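You operate a simulated robot arm through the tools that you are given. There is no shell and no other tool. Be economical: measure what you need, move in short steps, check, and stop when the job is done.

Carry out the task below with a simulated robot arm. There is one attempt and no reset: what you move stays moved.

TASK
Put the green-band collar on the small green tray.
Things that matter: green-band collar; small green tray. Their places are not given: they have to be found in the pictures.

It is judged by the outcome, as a careful person would: the job done as asked, and still so three seconds after it is handed in. It fails if anything else is knocked over, pushed out of place, dropped, spilled or broken.

THE ROBOT
A 7-joint arm with a two-finger parallel gripper, fixed in place. Base frame: the origin is at the foot of the arm, x ahead of it, y to its left, z up; the work surface is at about z = 0.82. Lengths are in m, angles in rad, forces in N, time in s.
With the tool pointing down near the work surface it reaches from about 0.24 to 0.68 m from the base axis. Its first joint turns from -1.152 to 1.152 rad. Payload 2.4 kg.
Tool frame: the origin (TCP) lies between the finger pads and is the grasp point; the fingertips stand 0.03 m ahead of it; z points along the fingers, y is the line along which they close. The gripper opens to 0.094 m. The fingers are 0.028 m wide and 0.01 m thick; the gripper's body (0.05 by 0.096 m) begins 0.055 m behind the TCP.
Orientation is that of the tool frame in the base frame, as a unit quaternion [x, y, z, w]. With the fingers straight down and closing along the base's y, the tool's x points along the base's -x, its y along +y and its z along -z.

THE INTERFACE
- The arm moves only by the tool step_arm. Its argument "moves" is a list that holds one entry, the list of rows, each a list of 7 numbers: the shift along the tool's x, y, z in cm, then the turn, a rotation vector about the tool's x, y, z in rad, then the finger opening in cm, from 0 to 9.4. In form: [[[x, y, z, ax, ay, az, gripper], ...]]. A call has 1 to 20 rows; each row shifts and turns the commanded pose from where the row before left it, along the tool's axes as they then stand. A row lasts 0.2 s, in which the tool goes at most 0.05 m and 0.15 rad; a call with a longer step from one row to the next is refused whole, and so is a gripper value outside its range. A pose out of reach is approached as far as the arm can. The call stops where the force on the tool passes 40 N (or 10 N more than at its start, if that is more) or the arm is blocked; 0.2 s more then pass. The fingers move at their own pace (about 0.153 m/s each) and stop on an object; they squeeze with about 36 N. The grip force told is the motor's: it shows also when the fingers shut on nothing. Time passes only in rows, and 0.2 s behind the last, so rows that do not move let the fingers close. It gives the time, the measured TCP pose, the force on the tool (base axes), the opening and the grip force at its end, in the units of the frame above (readings bear some noise).
- Cameras (640 x 400 px; columns grow to the right, rows downward): "scene" is fixed at [0.0492, 0.4834, 1.448]; the picture's right is [-0.63, -0.77, 0.00], its down [-0.41, 0.34, -0.84] and it looks along [0.65, -0.53, -0.53] (base axes); focal length 366 px, centre (320, 200). "wrist" rides on the gripper at [-0.037, 0, -0.058] in the tool frame; the picture's right is [0.00, -1.00, 0.00], its down [0.97, 0.00, -0.24] and it looks along [0.24, 0.00, 0.97] (tool axes); focal length 218 px, centre (320, 200).
- get_image(camera): a new picture of that camera. No time passes.
- probe_pixels(camera, pixels): for up to 12 pixels [column, row] of the newest picture of that camera ("zoom" is the newest enlarged one), the place [x, y, z] in the base frame of the surface seen there, good to about 0.002 m. No time passes.
- enlarge(camera, box): a new picture of the part [left, top, right, bottom] of that camera's present view, enlarged. No time passes.
- close_job(): hands the job in; it is judged then, once.

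Work in short steps. Measure before you move; look again where a grasp or a placing could have gone wrong, and mend it. You have 60 turns and 24 pictures in all, the two below and enlarged ones among them. Open the gripper and draw the arm clear of the work before you hand the job in, unless the task says otherwise; then end with one line.

The tools are called after "Call:" by a JSON object that holds its "op" and its "data". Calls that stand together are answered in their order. step_arm: Moves the arm, as the interface text tells. Its arguments: {"type":"object","properties":{"moves":{"type":"array"}},"required":["moves"]} The other tools are called the same way: get_image (camera) takes a picture; probe_pixels (camera, pixels) gives the place of the surface under pixels of a picture; enlarge (camera, box) takes an enlarged picture of a part of a camera's view; close_job () hands the job in.

At the start:

```text
t: 0.0
tcp_pos: [0.3117, 0.1636, 1.1077]
ee_rot: [0.0, 1.0, 0.0, 0.0]
wrist_force: [0.8, 0.0, -0.9]
finger_gap: 0.0942
grip_force: 0.1
```

scene: 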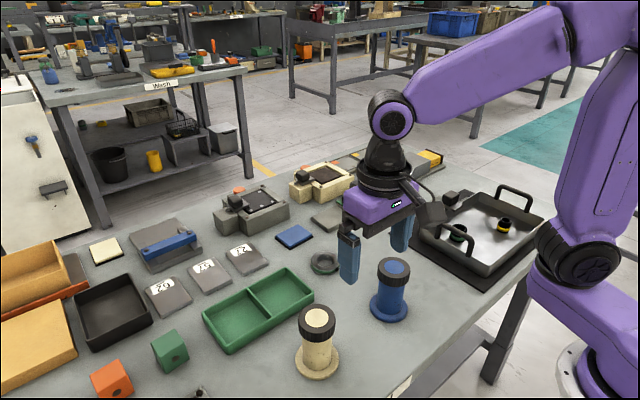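
wrist: 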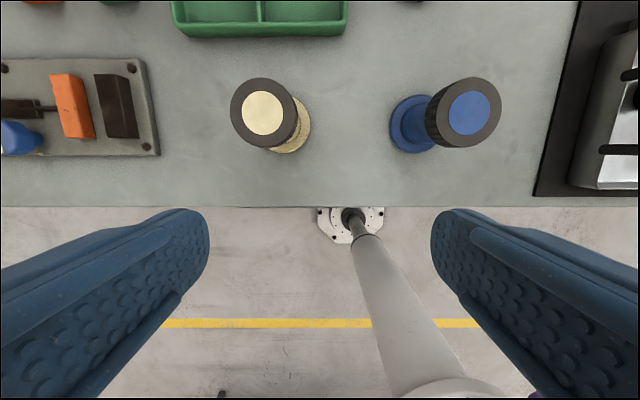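

The dark metal tray at about (480,235) holds two small parts, one of which may have a green band. I'll enlarge that area and the green tray area.

Call:
{"op": "enlarge", "data": {"camera": "scene", "box": [400, 170, 560, 270]}}

Call:
{"op": "enlarge", "data": {"camera": "scene", "box": [80, 150, 400, 350]}}

```text
4.00 times, centred on (480, 220) of scene
```

zoom: 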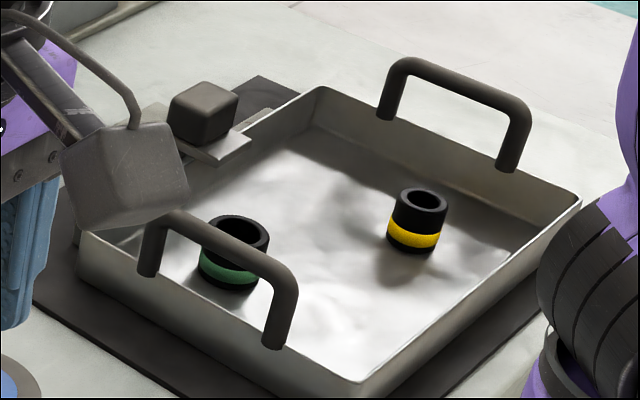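

```text
2.00 times, centred on (240, 250) of scene
```

zoom: 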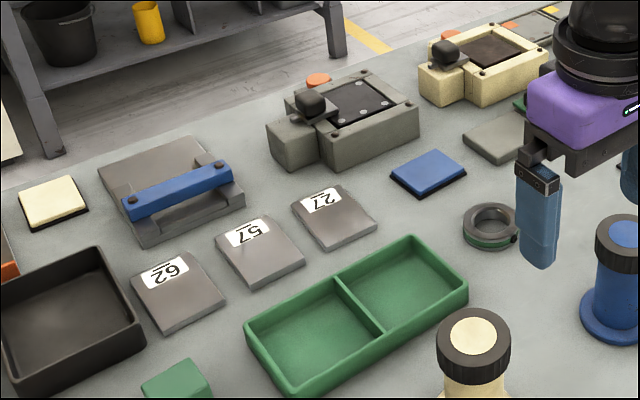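

A gray collar with a green line lies at about (325,263), a green-banded sleeve sits in the metal tray, and something green is hidden behind the gripper. I'll raise the arm and move it forward for an overhead view.

Call:
{"op": "step_arm", "data": {"moves": [[[-3, -3, -2, 0, 0, 0, 9.4], [-3, -3, -2, 0, 0, 0, 9.4], [-3, -3, -2, 0, 0, 0, 9.4], [-3, -3, 0, 0, 0, 0, 9.4], [-2, -3, 0, 0, 0, 0, 9.4]]]}}

Call:
{"op": "get_image", "data": {"camera": "wrist"}}

Call:
{"op": "get_image", "data": {"camera": "scene"}}

```text
t: 1.2
tcp_pos: [0.4509, 0.0143, 1.1673]
ee_rot: [0.0, 1.0, -0.001, 0.0]
wrist_force: [-0.2, -1.1, 0.4]
finger_gap: 0.0939
grip_force: 0.2
```

```text
19 pictures are left
```

wrist: 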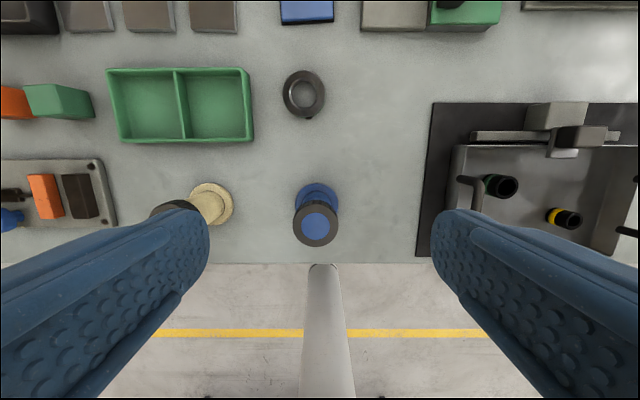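

```text
18 pictures are left
```

scene: 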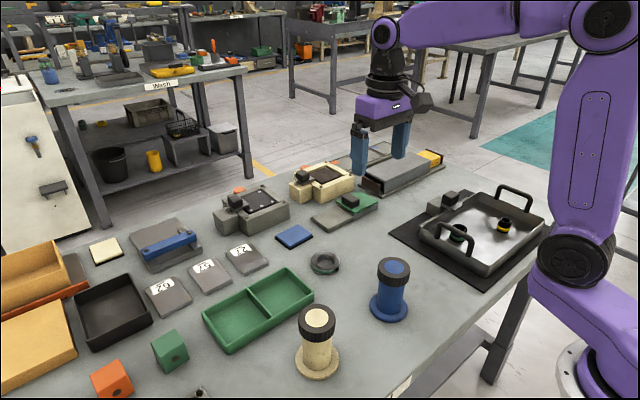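

Call:
{"op": "enlarge", "data": {"camera": "scene", "box": [260, 160, 420, 290]}}

Call:
{"op": "enlarge", "data": {"camera": "scene", "box": [380, 170, 560, 280]}}

```text
3.08 times, centred on (340, 225) of scene
```

zoom: 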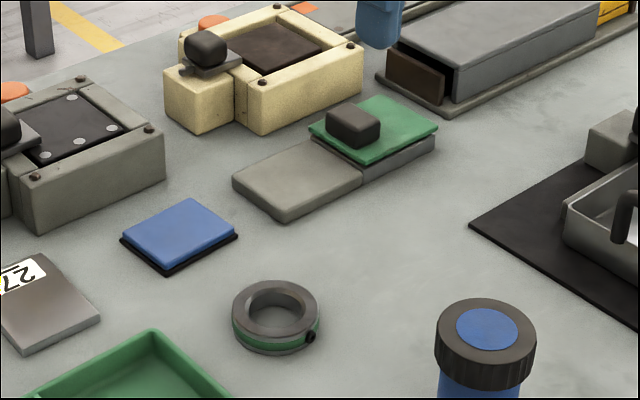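

```text
3.56 times, centred on (470, 225) of scene
```

zoom: 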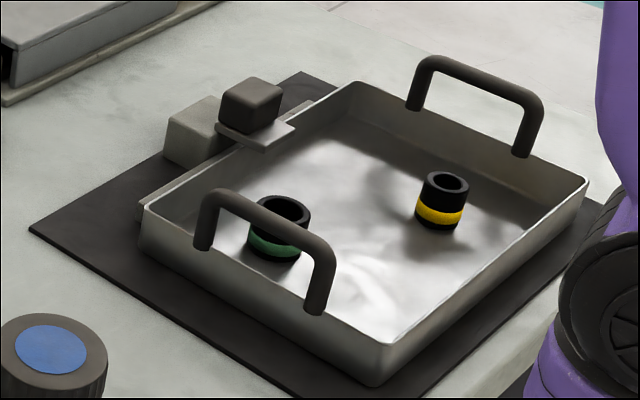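

The ring at scene (325,263) looks like a shaft collar with a green band and a screw. I'll measure it and the two-part green tray, and enlarge the collar and the left of the table.

Call:
{"op": "enlarge", "data": {"camera": "scene", "box": [300, 245, 348, 275]}}

Call:
{"op": "probe_pixels", "data": {"camera": "wrist", "pixels": [[303, 94], [288, 94], [318, 94], [303, 77], [303, 110], [306, 117], [145, 105], [215, 105], [107, 70], [251, 70], [253, 142], [182, 100]]}}

Call:
{"op": "probe_pixels", "data": {"camera": "scene", "pixels": [[324, 256], [324, 263], [314, 262], [336, 262], [324, 270], [458, 228], [502, 220], [480, 240], [502, 225], [458, 236]]}}

```text
13.33 times, centred on (324, 260) of scene
```

zoom: 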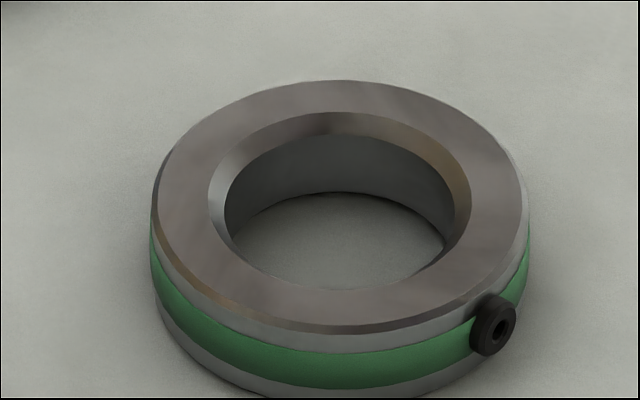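

```text
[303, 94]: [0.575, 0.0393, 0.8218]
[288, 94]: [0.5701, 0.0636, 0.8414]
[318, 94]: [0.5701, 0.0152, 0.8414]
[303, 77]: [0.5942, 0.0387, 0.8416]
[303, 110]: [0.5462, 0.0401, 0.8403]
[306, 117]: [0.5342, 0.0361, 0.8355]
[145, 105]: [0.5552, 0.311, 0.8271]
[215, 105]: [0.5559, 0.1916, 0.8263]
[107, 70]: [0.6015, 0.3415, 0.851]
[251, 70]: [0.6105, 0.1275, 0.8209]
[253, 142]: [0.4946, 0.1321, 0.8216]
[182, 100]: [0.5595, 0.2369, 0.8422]
```

```text
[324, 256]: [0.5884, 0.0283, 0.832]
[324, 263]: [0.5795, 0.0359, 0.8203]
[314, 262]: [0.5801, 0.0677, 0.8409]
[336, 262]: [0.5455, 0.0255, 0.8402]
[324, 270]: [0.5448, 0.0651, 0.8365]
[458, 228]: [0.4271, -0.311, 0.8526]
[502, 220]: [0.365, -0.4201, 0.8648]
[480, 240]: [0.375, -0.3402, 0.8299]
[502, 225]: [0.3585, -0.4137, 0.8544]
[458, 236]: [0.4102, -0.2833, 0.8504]
```

The enlargement confirms the steel shaft collar with a green band, centred at about (0.571, 0.039), with its top at 0.841 and its screw facing -x. I'll probe the tray walls and the nearby blue post before moving.

Call:
{"op": "probe_pixels", "data": {"camera": "wrist", "pixels": [[316, 226], [318, 190], [323, 94], [283, 94], [109, 100], [116, 100], [179, 90], [188, 90], [244, 100], [250, 100], [215, 71], [215, 138]]}}

Call:
{"op": "step_arm", "data": {"moves": [[[-3, 1.3, 2, 0, 0, 0, 9.4], [-3, 1.2, 3, 0, 0, 0, 9.4], [-3, 0, 4, 0, 0, 0, 9.4], [-3, 0, 4, 0, 0, 0, 9.4], [0, 0, 4, 0, 0, 0, 9.4], [0, 0, 3, 0, 0, 0, 9.4]]]}}

Call:
{"op": "get_image", "data": {"camera": "wrist"}}

```text
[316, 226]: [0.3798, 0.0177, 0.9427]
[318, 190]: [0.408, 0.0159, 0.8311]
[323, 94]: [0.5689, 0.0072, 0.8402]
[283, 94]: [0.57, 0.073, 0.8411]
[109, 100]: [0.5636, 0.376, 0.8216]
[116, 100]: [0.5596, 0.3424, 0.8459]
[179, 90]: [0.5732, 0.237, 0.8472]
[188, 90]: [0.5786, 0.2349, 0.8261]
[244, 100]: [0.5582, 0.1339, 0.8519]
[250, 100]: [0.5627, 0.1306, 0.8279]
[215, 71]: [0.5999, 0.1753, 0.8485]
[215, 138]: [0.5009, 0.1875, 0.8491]
```

```text
t: 2.6
tcp_pos: [0.5706, 0.0414, 0.9644]
ee_rot: [0.0, 1.0, 0.0, 0.0]
wrist_force: [0.2, -0.2, -0.1]
finger_gap: 0.0937
grip_force: 0.0
```

```text
14 pictures are left
```

wrist: 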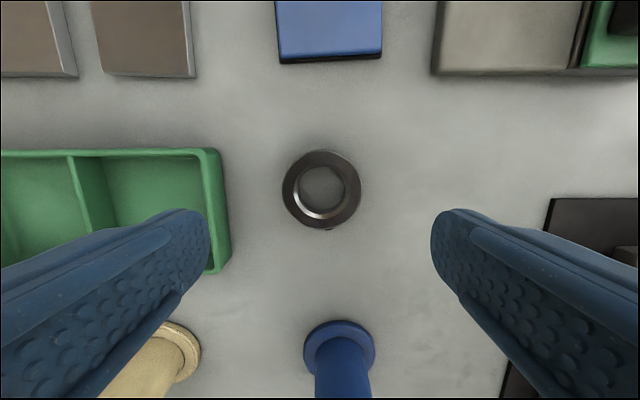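

The collar is centred below the tool at (321,190). I'll refine its edges with probes before descending.

Call:
{"op": "probe_pixels", "data": {"camera": "wrist", "pixels": [[285, 190], [358, 190], [321, 153], [321, 226], [321, 188], [220, 200], [213, 155], [205, 160], [72, 160], [80, 160], [105, 162], [195, 162]]}}

```text
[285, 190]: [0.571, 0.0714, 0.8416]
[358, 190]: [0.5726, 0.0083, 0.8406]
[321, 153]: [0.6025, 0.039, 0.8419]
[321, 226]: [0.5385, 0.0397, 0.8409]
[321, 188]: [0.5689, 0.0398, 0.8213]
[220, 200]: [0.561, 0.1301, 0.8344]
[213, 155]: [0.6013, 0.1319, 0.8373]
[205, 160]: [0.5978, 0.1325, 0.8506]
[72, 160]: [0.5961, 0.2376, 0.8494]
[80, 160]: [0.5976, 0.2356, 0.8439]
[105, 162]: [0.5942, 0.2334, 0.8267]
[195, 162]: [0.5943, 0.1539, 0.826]
```

Collar centre is (0.571, 0.040), diameter about 0.066. I'll descend until the fingertips are about 6 mm above the table, then close.

Call:
{"op": "step_arm", "data": {"moves": [[[0, -0.15, 3, 0, 0, 0, 9.4], [0, 0, 3, 0, 0, 0, 9.4], [0, 0, 2.5, 0, 0, 0, 9.4], [0, 0, 1.3, 0, 0, 0, 9.4], [0, 0, 1, 0, 0, 0, 9.4], [0, 0, 0, 0, 0, 0, 9.4]]]}}

Call:
{"op": "step_arm", "data": {"moves": [[[0, 0, 0, 0, 0, 0, 7.5], [0, 0, 0, 0, 0, 0, 6.0], [0, 0, 0, 0, 0, 0, 6.0], [0, 0, 0, 0, 0, 0, 6.0]]]}}

```text
t: 4.0
tcp_pos: [0.5723, 0.0384, 0.8594]
ee_rot: [0.0, 1.0, 0.0, 0.0]
wrist_force: [-0.1, 0.3, -0.4]
finger_gap: 0.0938
grip_force: 0.1
```

```text
t: 5.0
tcp_pos: [0.5726, 0.0383, 0.8593]
ee_rot: [0.0, 1.0, 0.0, -0.001]
wrist_force: [-0.1, 0.7, -0.4]
finger_gap: 0.0692
grip_force: 36.5
```

The fingers hold the collar (gap 0.069, 36 N). I'll lift and carry it toward the right compartment, centred at about (0.551, 0.185), then look.

Call:
{"op": "step_arm", "data": {"moves": [[[0, 0, -2, 0, 0, 0, 6.0], [0, 0, -3, 0, 0, 0, 6.0], [0, 0, -4, 0, 0, 0, 6.0], [0, 0, -3, 0, 0, 0, 6.0], [0.5, 3, 0, 0, 0, 0, 6.0], [0.5, 4, 0, 0, 0, 0, 6.0], [0.5, 4, 0, 0, 0, 0, 6.0], [0.6, 3.7, 0, 0, 0, 0, 6.0], [0, 0, 0, 0, 0, 0, 6.0]]]}}

Call:
{"op": "get_image", "data": {"camera": "wrist"}}

Call:
{"op": "enlarge", "data": {"camera": "scene", "box": [180, 170, 380, 370]}}

```text
t: 7.0
tcp_pos: [0.5495, 0.1865, 0.9796]
ee_rot: [0.0, 1.0, 0.0, 0.0]
wrist_force: [0.1, -0.1, -4.1]
finger_gap: 0.0693
grip_force: 36.0
```

```text
13 pictures are left
```

wrist: 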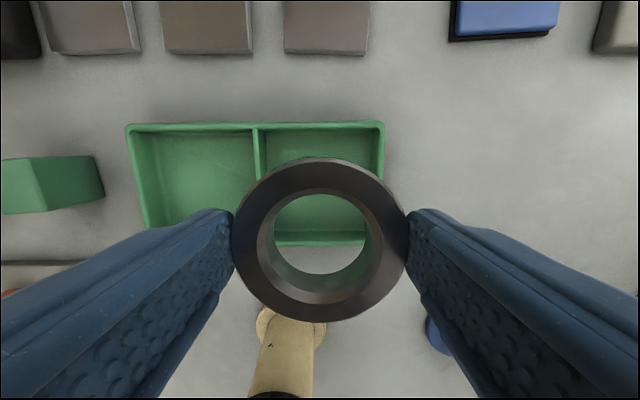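

```text
2.00 times, centred on (280, 270) of scene
```

zoom: 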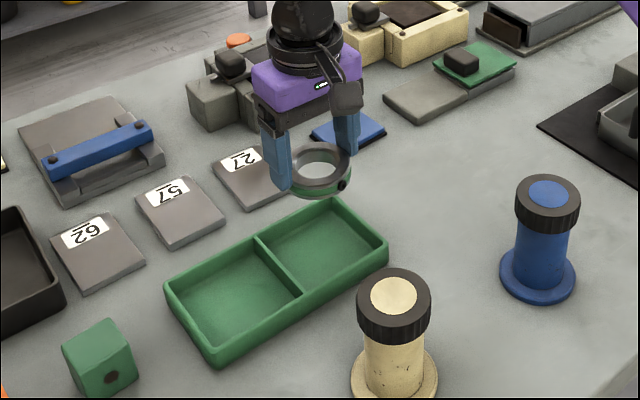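

Held level. I'll measure the compartment's inner edges for exact centring.

Call:
{"op": "probe_pixels", "data": {"camera": "wrist", "pixels": [[254, 140], [258, 140], [262, 140], [266, 140], [370, 140], [374, 140], [378, 140], [382, 140], [320, 128], [320, 133], [320, 238], [320, 243]]}}

Call:
{"op": "probe_pixels", "data": {"camera": "zoom", "pixels": [[320, 262], [300, 270], [280, 258], [298, 288], [378, 240], [345, 208], [340, 268], [300, 226]]}}

```text
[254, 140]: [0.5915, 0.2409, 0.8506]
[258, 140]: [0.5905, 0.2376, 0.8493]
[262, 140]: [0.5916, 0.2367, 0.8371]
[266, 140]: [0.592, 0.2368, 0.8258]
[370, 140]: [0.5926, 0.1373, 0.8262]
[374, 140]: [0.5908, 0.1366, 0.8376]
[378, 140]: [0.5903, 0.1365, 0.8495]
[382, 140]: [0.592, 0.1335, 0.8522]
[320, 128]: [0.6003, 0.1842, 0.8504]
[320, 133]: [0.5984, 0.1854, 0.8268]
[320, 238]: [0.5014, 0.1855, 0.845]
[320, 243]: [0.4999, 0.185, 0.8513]
```

```text
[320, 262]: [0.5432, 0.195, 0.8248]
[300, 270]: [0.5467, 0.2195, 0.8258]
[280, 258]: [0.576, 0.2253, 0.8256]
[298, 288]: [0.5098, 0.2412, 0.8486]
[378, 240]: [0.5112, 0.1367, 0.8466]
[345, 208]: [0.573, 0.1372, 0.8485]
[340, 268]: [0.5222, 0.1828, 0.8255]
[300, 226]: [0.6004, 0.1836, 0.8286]
```

The compartment spans y 0.1365–0.2368 and x 0.502–0.599, so the tool is centred with about 5 mm clearance outside each finger. I'll lower to just above the floor.

Call:
{"op": "step_arm", "data": {"moves": [[[0, 0, 3, 0, 0, 0, 6.0], [0, 0, 3, 0, 0, 0, 6.0], [0, 0, 2, 0, 0, 0, 6.0], [0, 0, 1.3, 0, 0, 0, 6.0], [0, 0, 1, 0, 0, 0, 6.0], [0, 0, 0.8, 0, 0, 0, 6.0], [0, 0, 0, 0, 0, 0, 6.0]]]}}

Call:
{"op": "enlarge", "data": {"camera": "scene", "box": [200, 220, 340, 340]}}

```text
t: 8.6
tcp_pos: [0.5532, 0.1845, 0.8693]
ee_rot: [0.0, 1.0, 0.0, 0.0]
wrist_force: [0.2, 0.8, -3.8]
finger_gap: 0.069
grip_force: 35.9
```

```text
3.33 times, centred on (270, 280) of scene
```

zoom: 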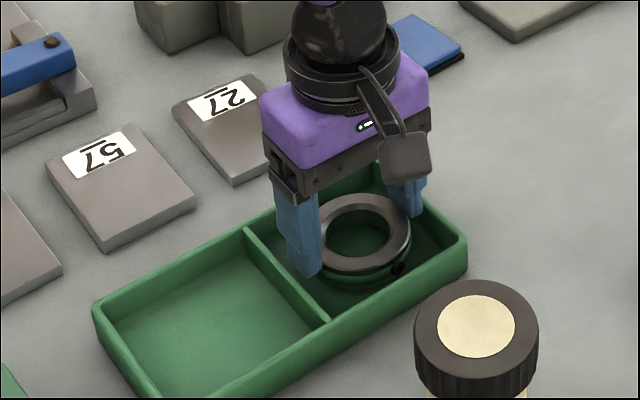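

It is inside the compartment, about 4 mm above the floor. I'll ease down until light contact.

Call:
{"op": "step_arm", "data": {"moves": [[[0.1, 0.15, 0.15, 0, 0, 0, 6.0], [0, 0, 0.15, 0, 0, 0, 6.0], [0, 0, 0.1, 0, 0, 0, 6.0], [0, 0, 0, 0, 0, 0, 6.0]]]}}

```text
t: 9.6
tcp_pos: [0.5506, 0.1869, 0.8649]
ee_rot: [-0.001, 1.0, 0.0, 0.0]
wrist_force: [0.3, 0.2, -3.2]
finger_gap: 0.0692
grip_force: 36.3
```

Call:
{"op": "step_arm", "data": {"moves": [[[0, 0, 0.1, 0, 0, 0, 6.0], [0, 0, 0.05, 0, 0, 0, 6.0], [0, 0, 0, 0, 0, 0, 6.0]]]}}

```text
t: 10.4
tcp_pos: [0.5502, 0.1867, 0.8637]
ee_rot: [0.0, 1.0, 0.0, 0.0]
wrist_force: [-8.0, -0.8, 20.3]
finger_gap: 0.069
grip_force: 36.2
```

The collar now rests on the floor (force +20 N). I'll open slightly, so the fingers stay clear of the walls, and rise straight up.

Call:
{"op": "step_arm", "data": {"moves": [[[0, 0, -0.1, 0, 0, 0, 6.0], [0, 0, 0, 0, 0, 0, 7.4], [0, 0, 0, 0, 0, 0, 7.4], [0, 0, -0.5, 0, 0, 0, 7.4], [0, 0, -1, 0, 0, 0, 7.4], [0, 0, -2, 0, 0, 0, 7.4], [0, 0, -3, 0, 0, 0, 7.4], [0, 0, -4, 0, 0, 0, 7.4], [0, 0, -4, 0, 0, 0, 9.4], [0, 0, -4, 0, 0, 0, 9.4], [0, -3, -2, 0, 0, 0, 9.4], [0, -3, 0, 0, 0, 0, 9.4]]]}}

Call:
{"op": "get_image", "data": {"camera": "scene"}}

Call:
{"op": "get_image", "data": {"camera": "wrist"}}

```text
t: 13.0
tcp_pos: [0.5481, 0.1241, 1.0704]
ee_rot: [0.0, 1.0, 0.0, 0.0]
wrist_force: [0.2, 0.3, -0.4]
finger_gap: 0.0939
grip_force: 0.0
```

```text
10 pictures are left
```

scene: 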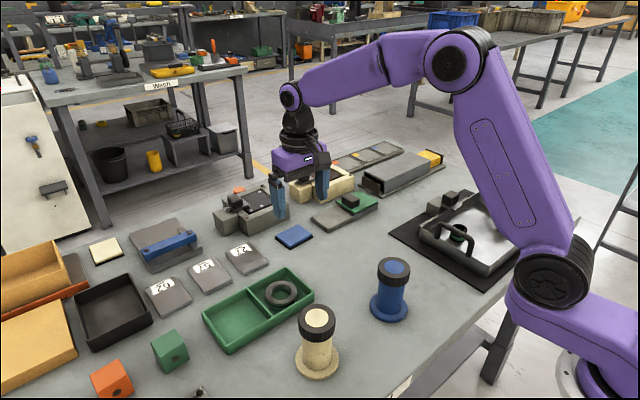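

```text
9 pictures are left
```

wrist: 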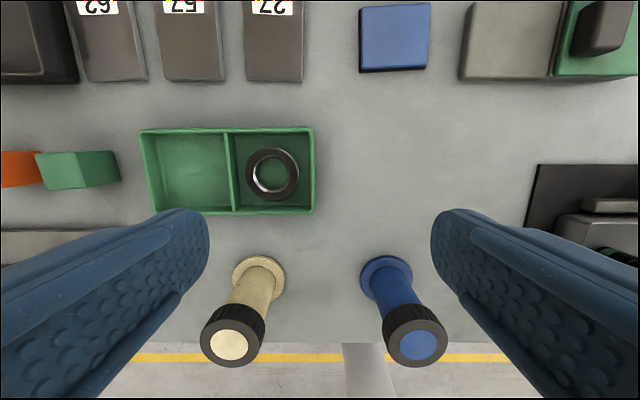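

The collar lies flat in the green tray's compartment and nothing else has moved. The near-left table corner is out of view, so I'll check there for any other small green tray.

Call:
{"op": "step_arm", "data": {"moves": [[[2, 4, -2, 0, 0, 0, 9.4], [2, 4, -2, 0, 0, 0, 9.4], [1, 4, -2, 0, 0, 0, 9.4], [1, 4, -1, 0, 0, 0, 9.4], [1, 4, 0, 0, 0, 0, 9.4], [1, 3, 0, 0, 0, 0, 9.4], [0, 0, 0, 0, 0, 0, 9.4]]]}}

Call:
{"op": "get_image", "data": {"camera": "wrist"}}

```text
t: 14.6
tcp_pos: [0.4695, 0.3581, 1.1368]
ee_rot: [0.0, 1.0, 0.0, 0.0]
wrist_force: [0.0, 0.1, -1.4]
finger_gap: 0.0939
grip_force: 0.1
```

```text
8 pictures are left
```

wrist: 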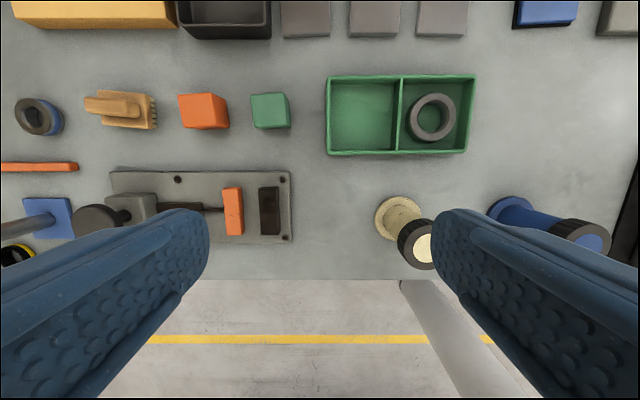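

There is no other green tray. A blue-banded collar at (38,117) fits the one I moved being the green-band collar. The arm is clear and the gripper is open, so I'm handing in.

Call:
{"op": "close_job", "data": {}}

```text
The job is handed in.
```

The green-band collar is lying flat in the right compartment of the small green tray, nothing else was moved, and the arm is clear with the gripper open.
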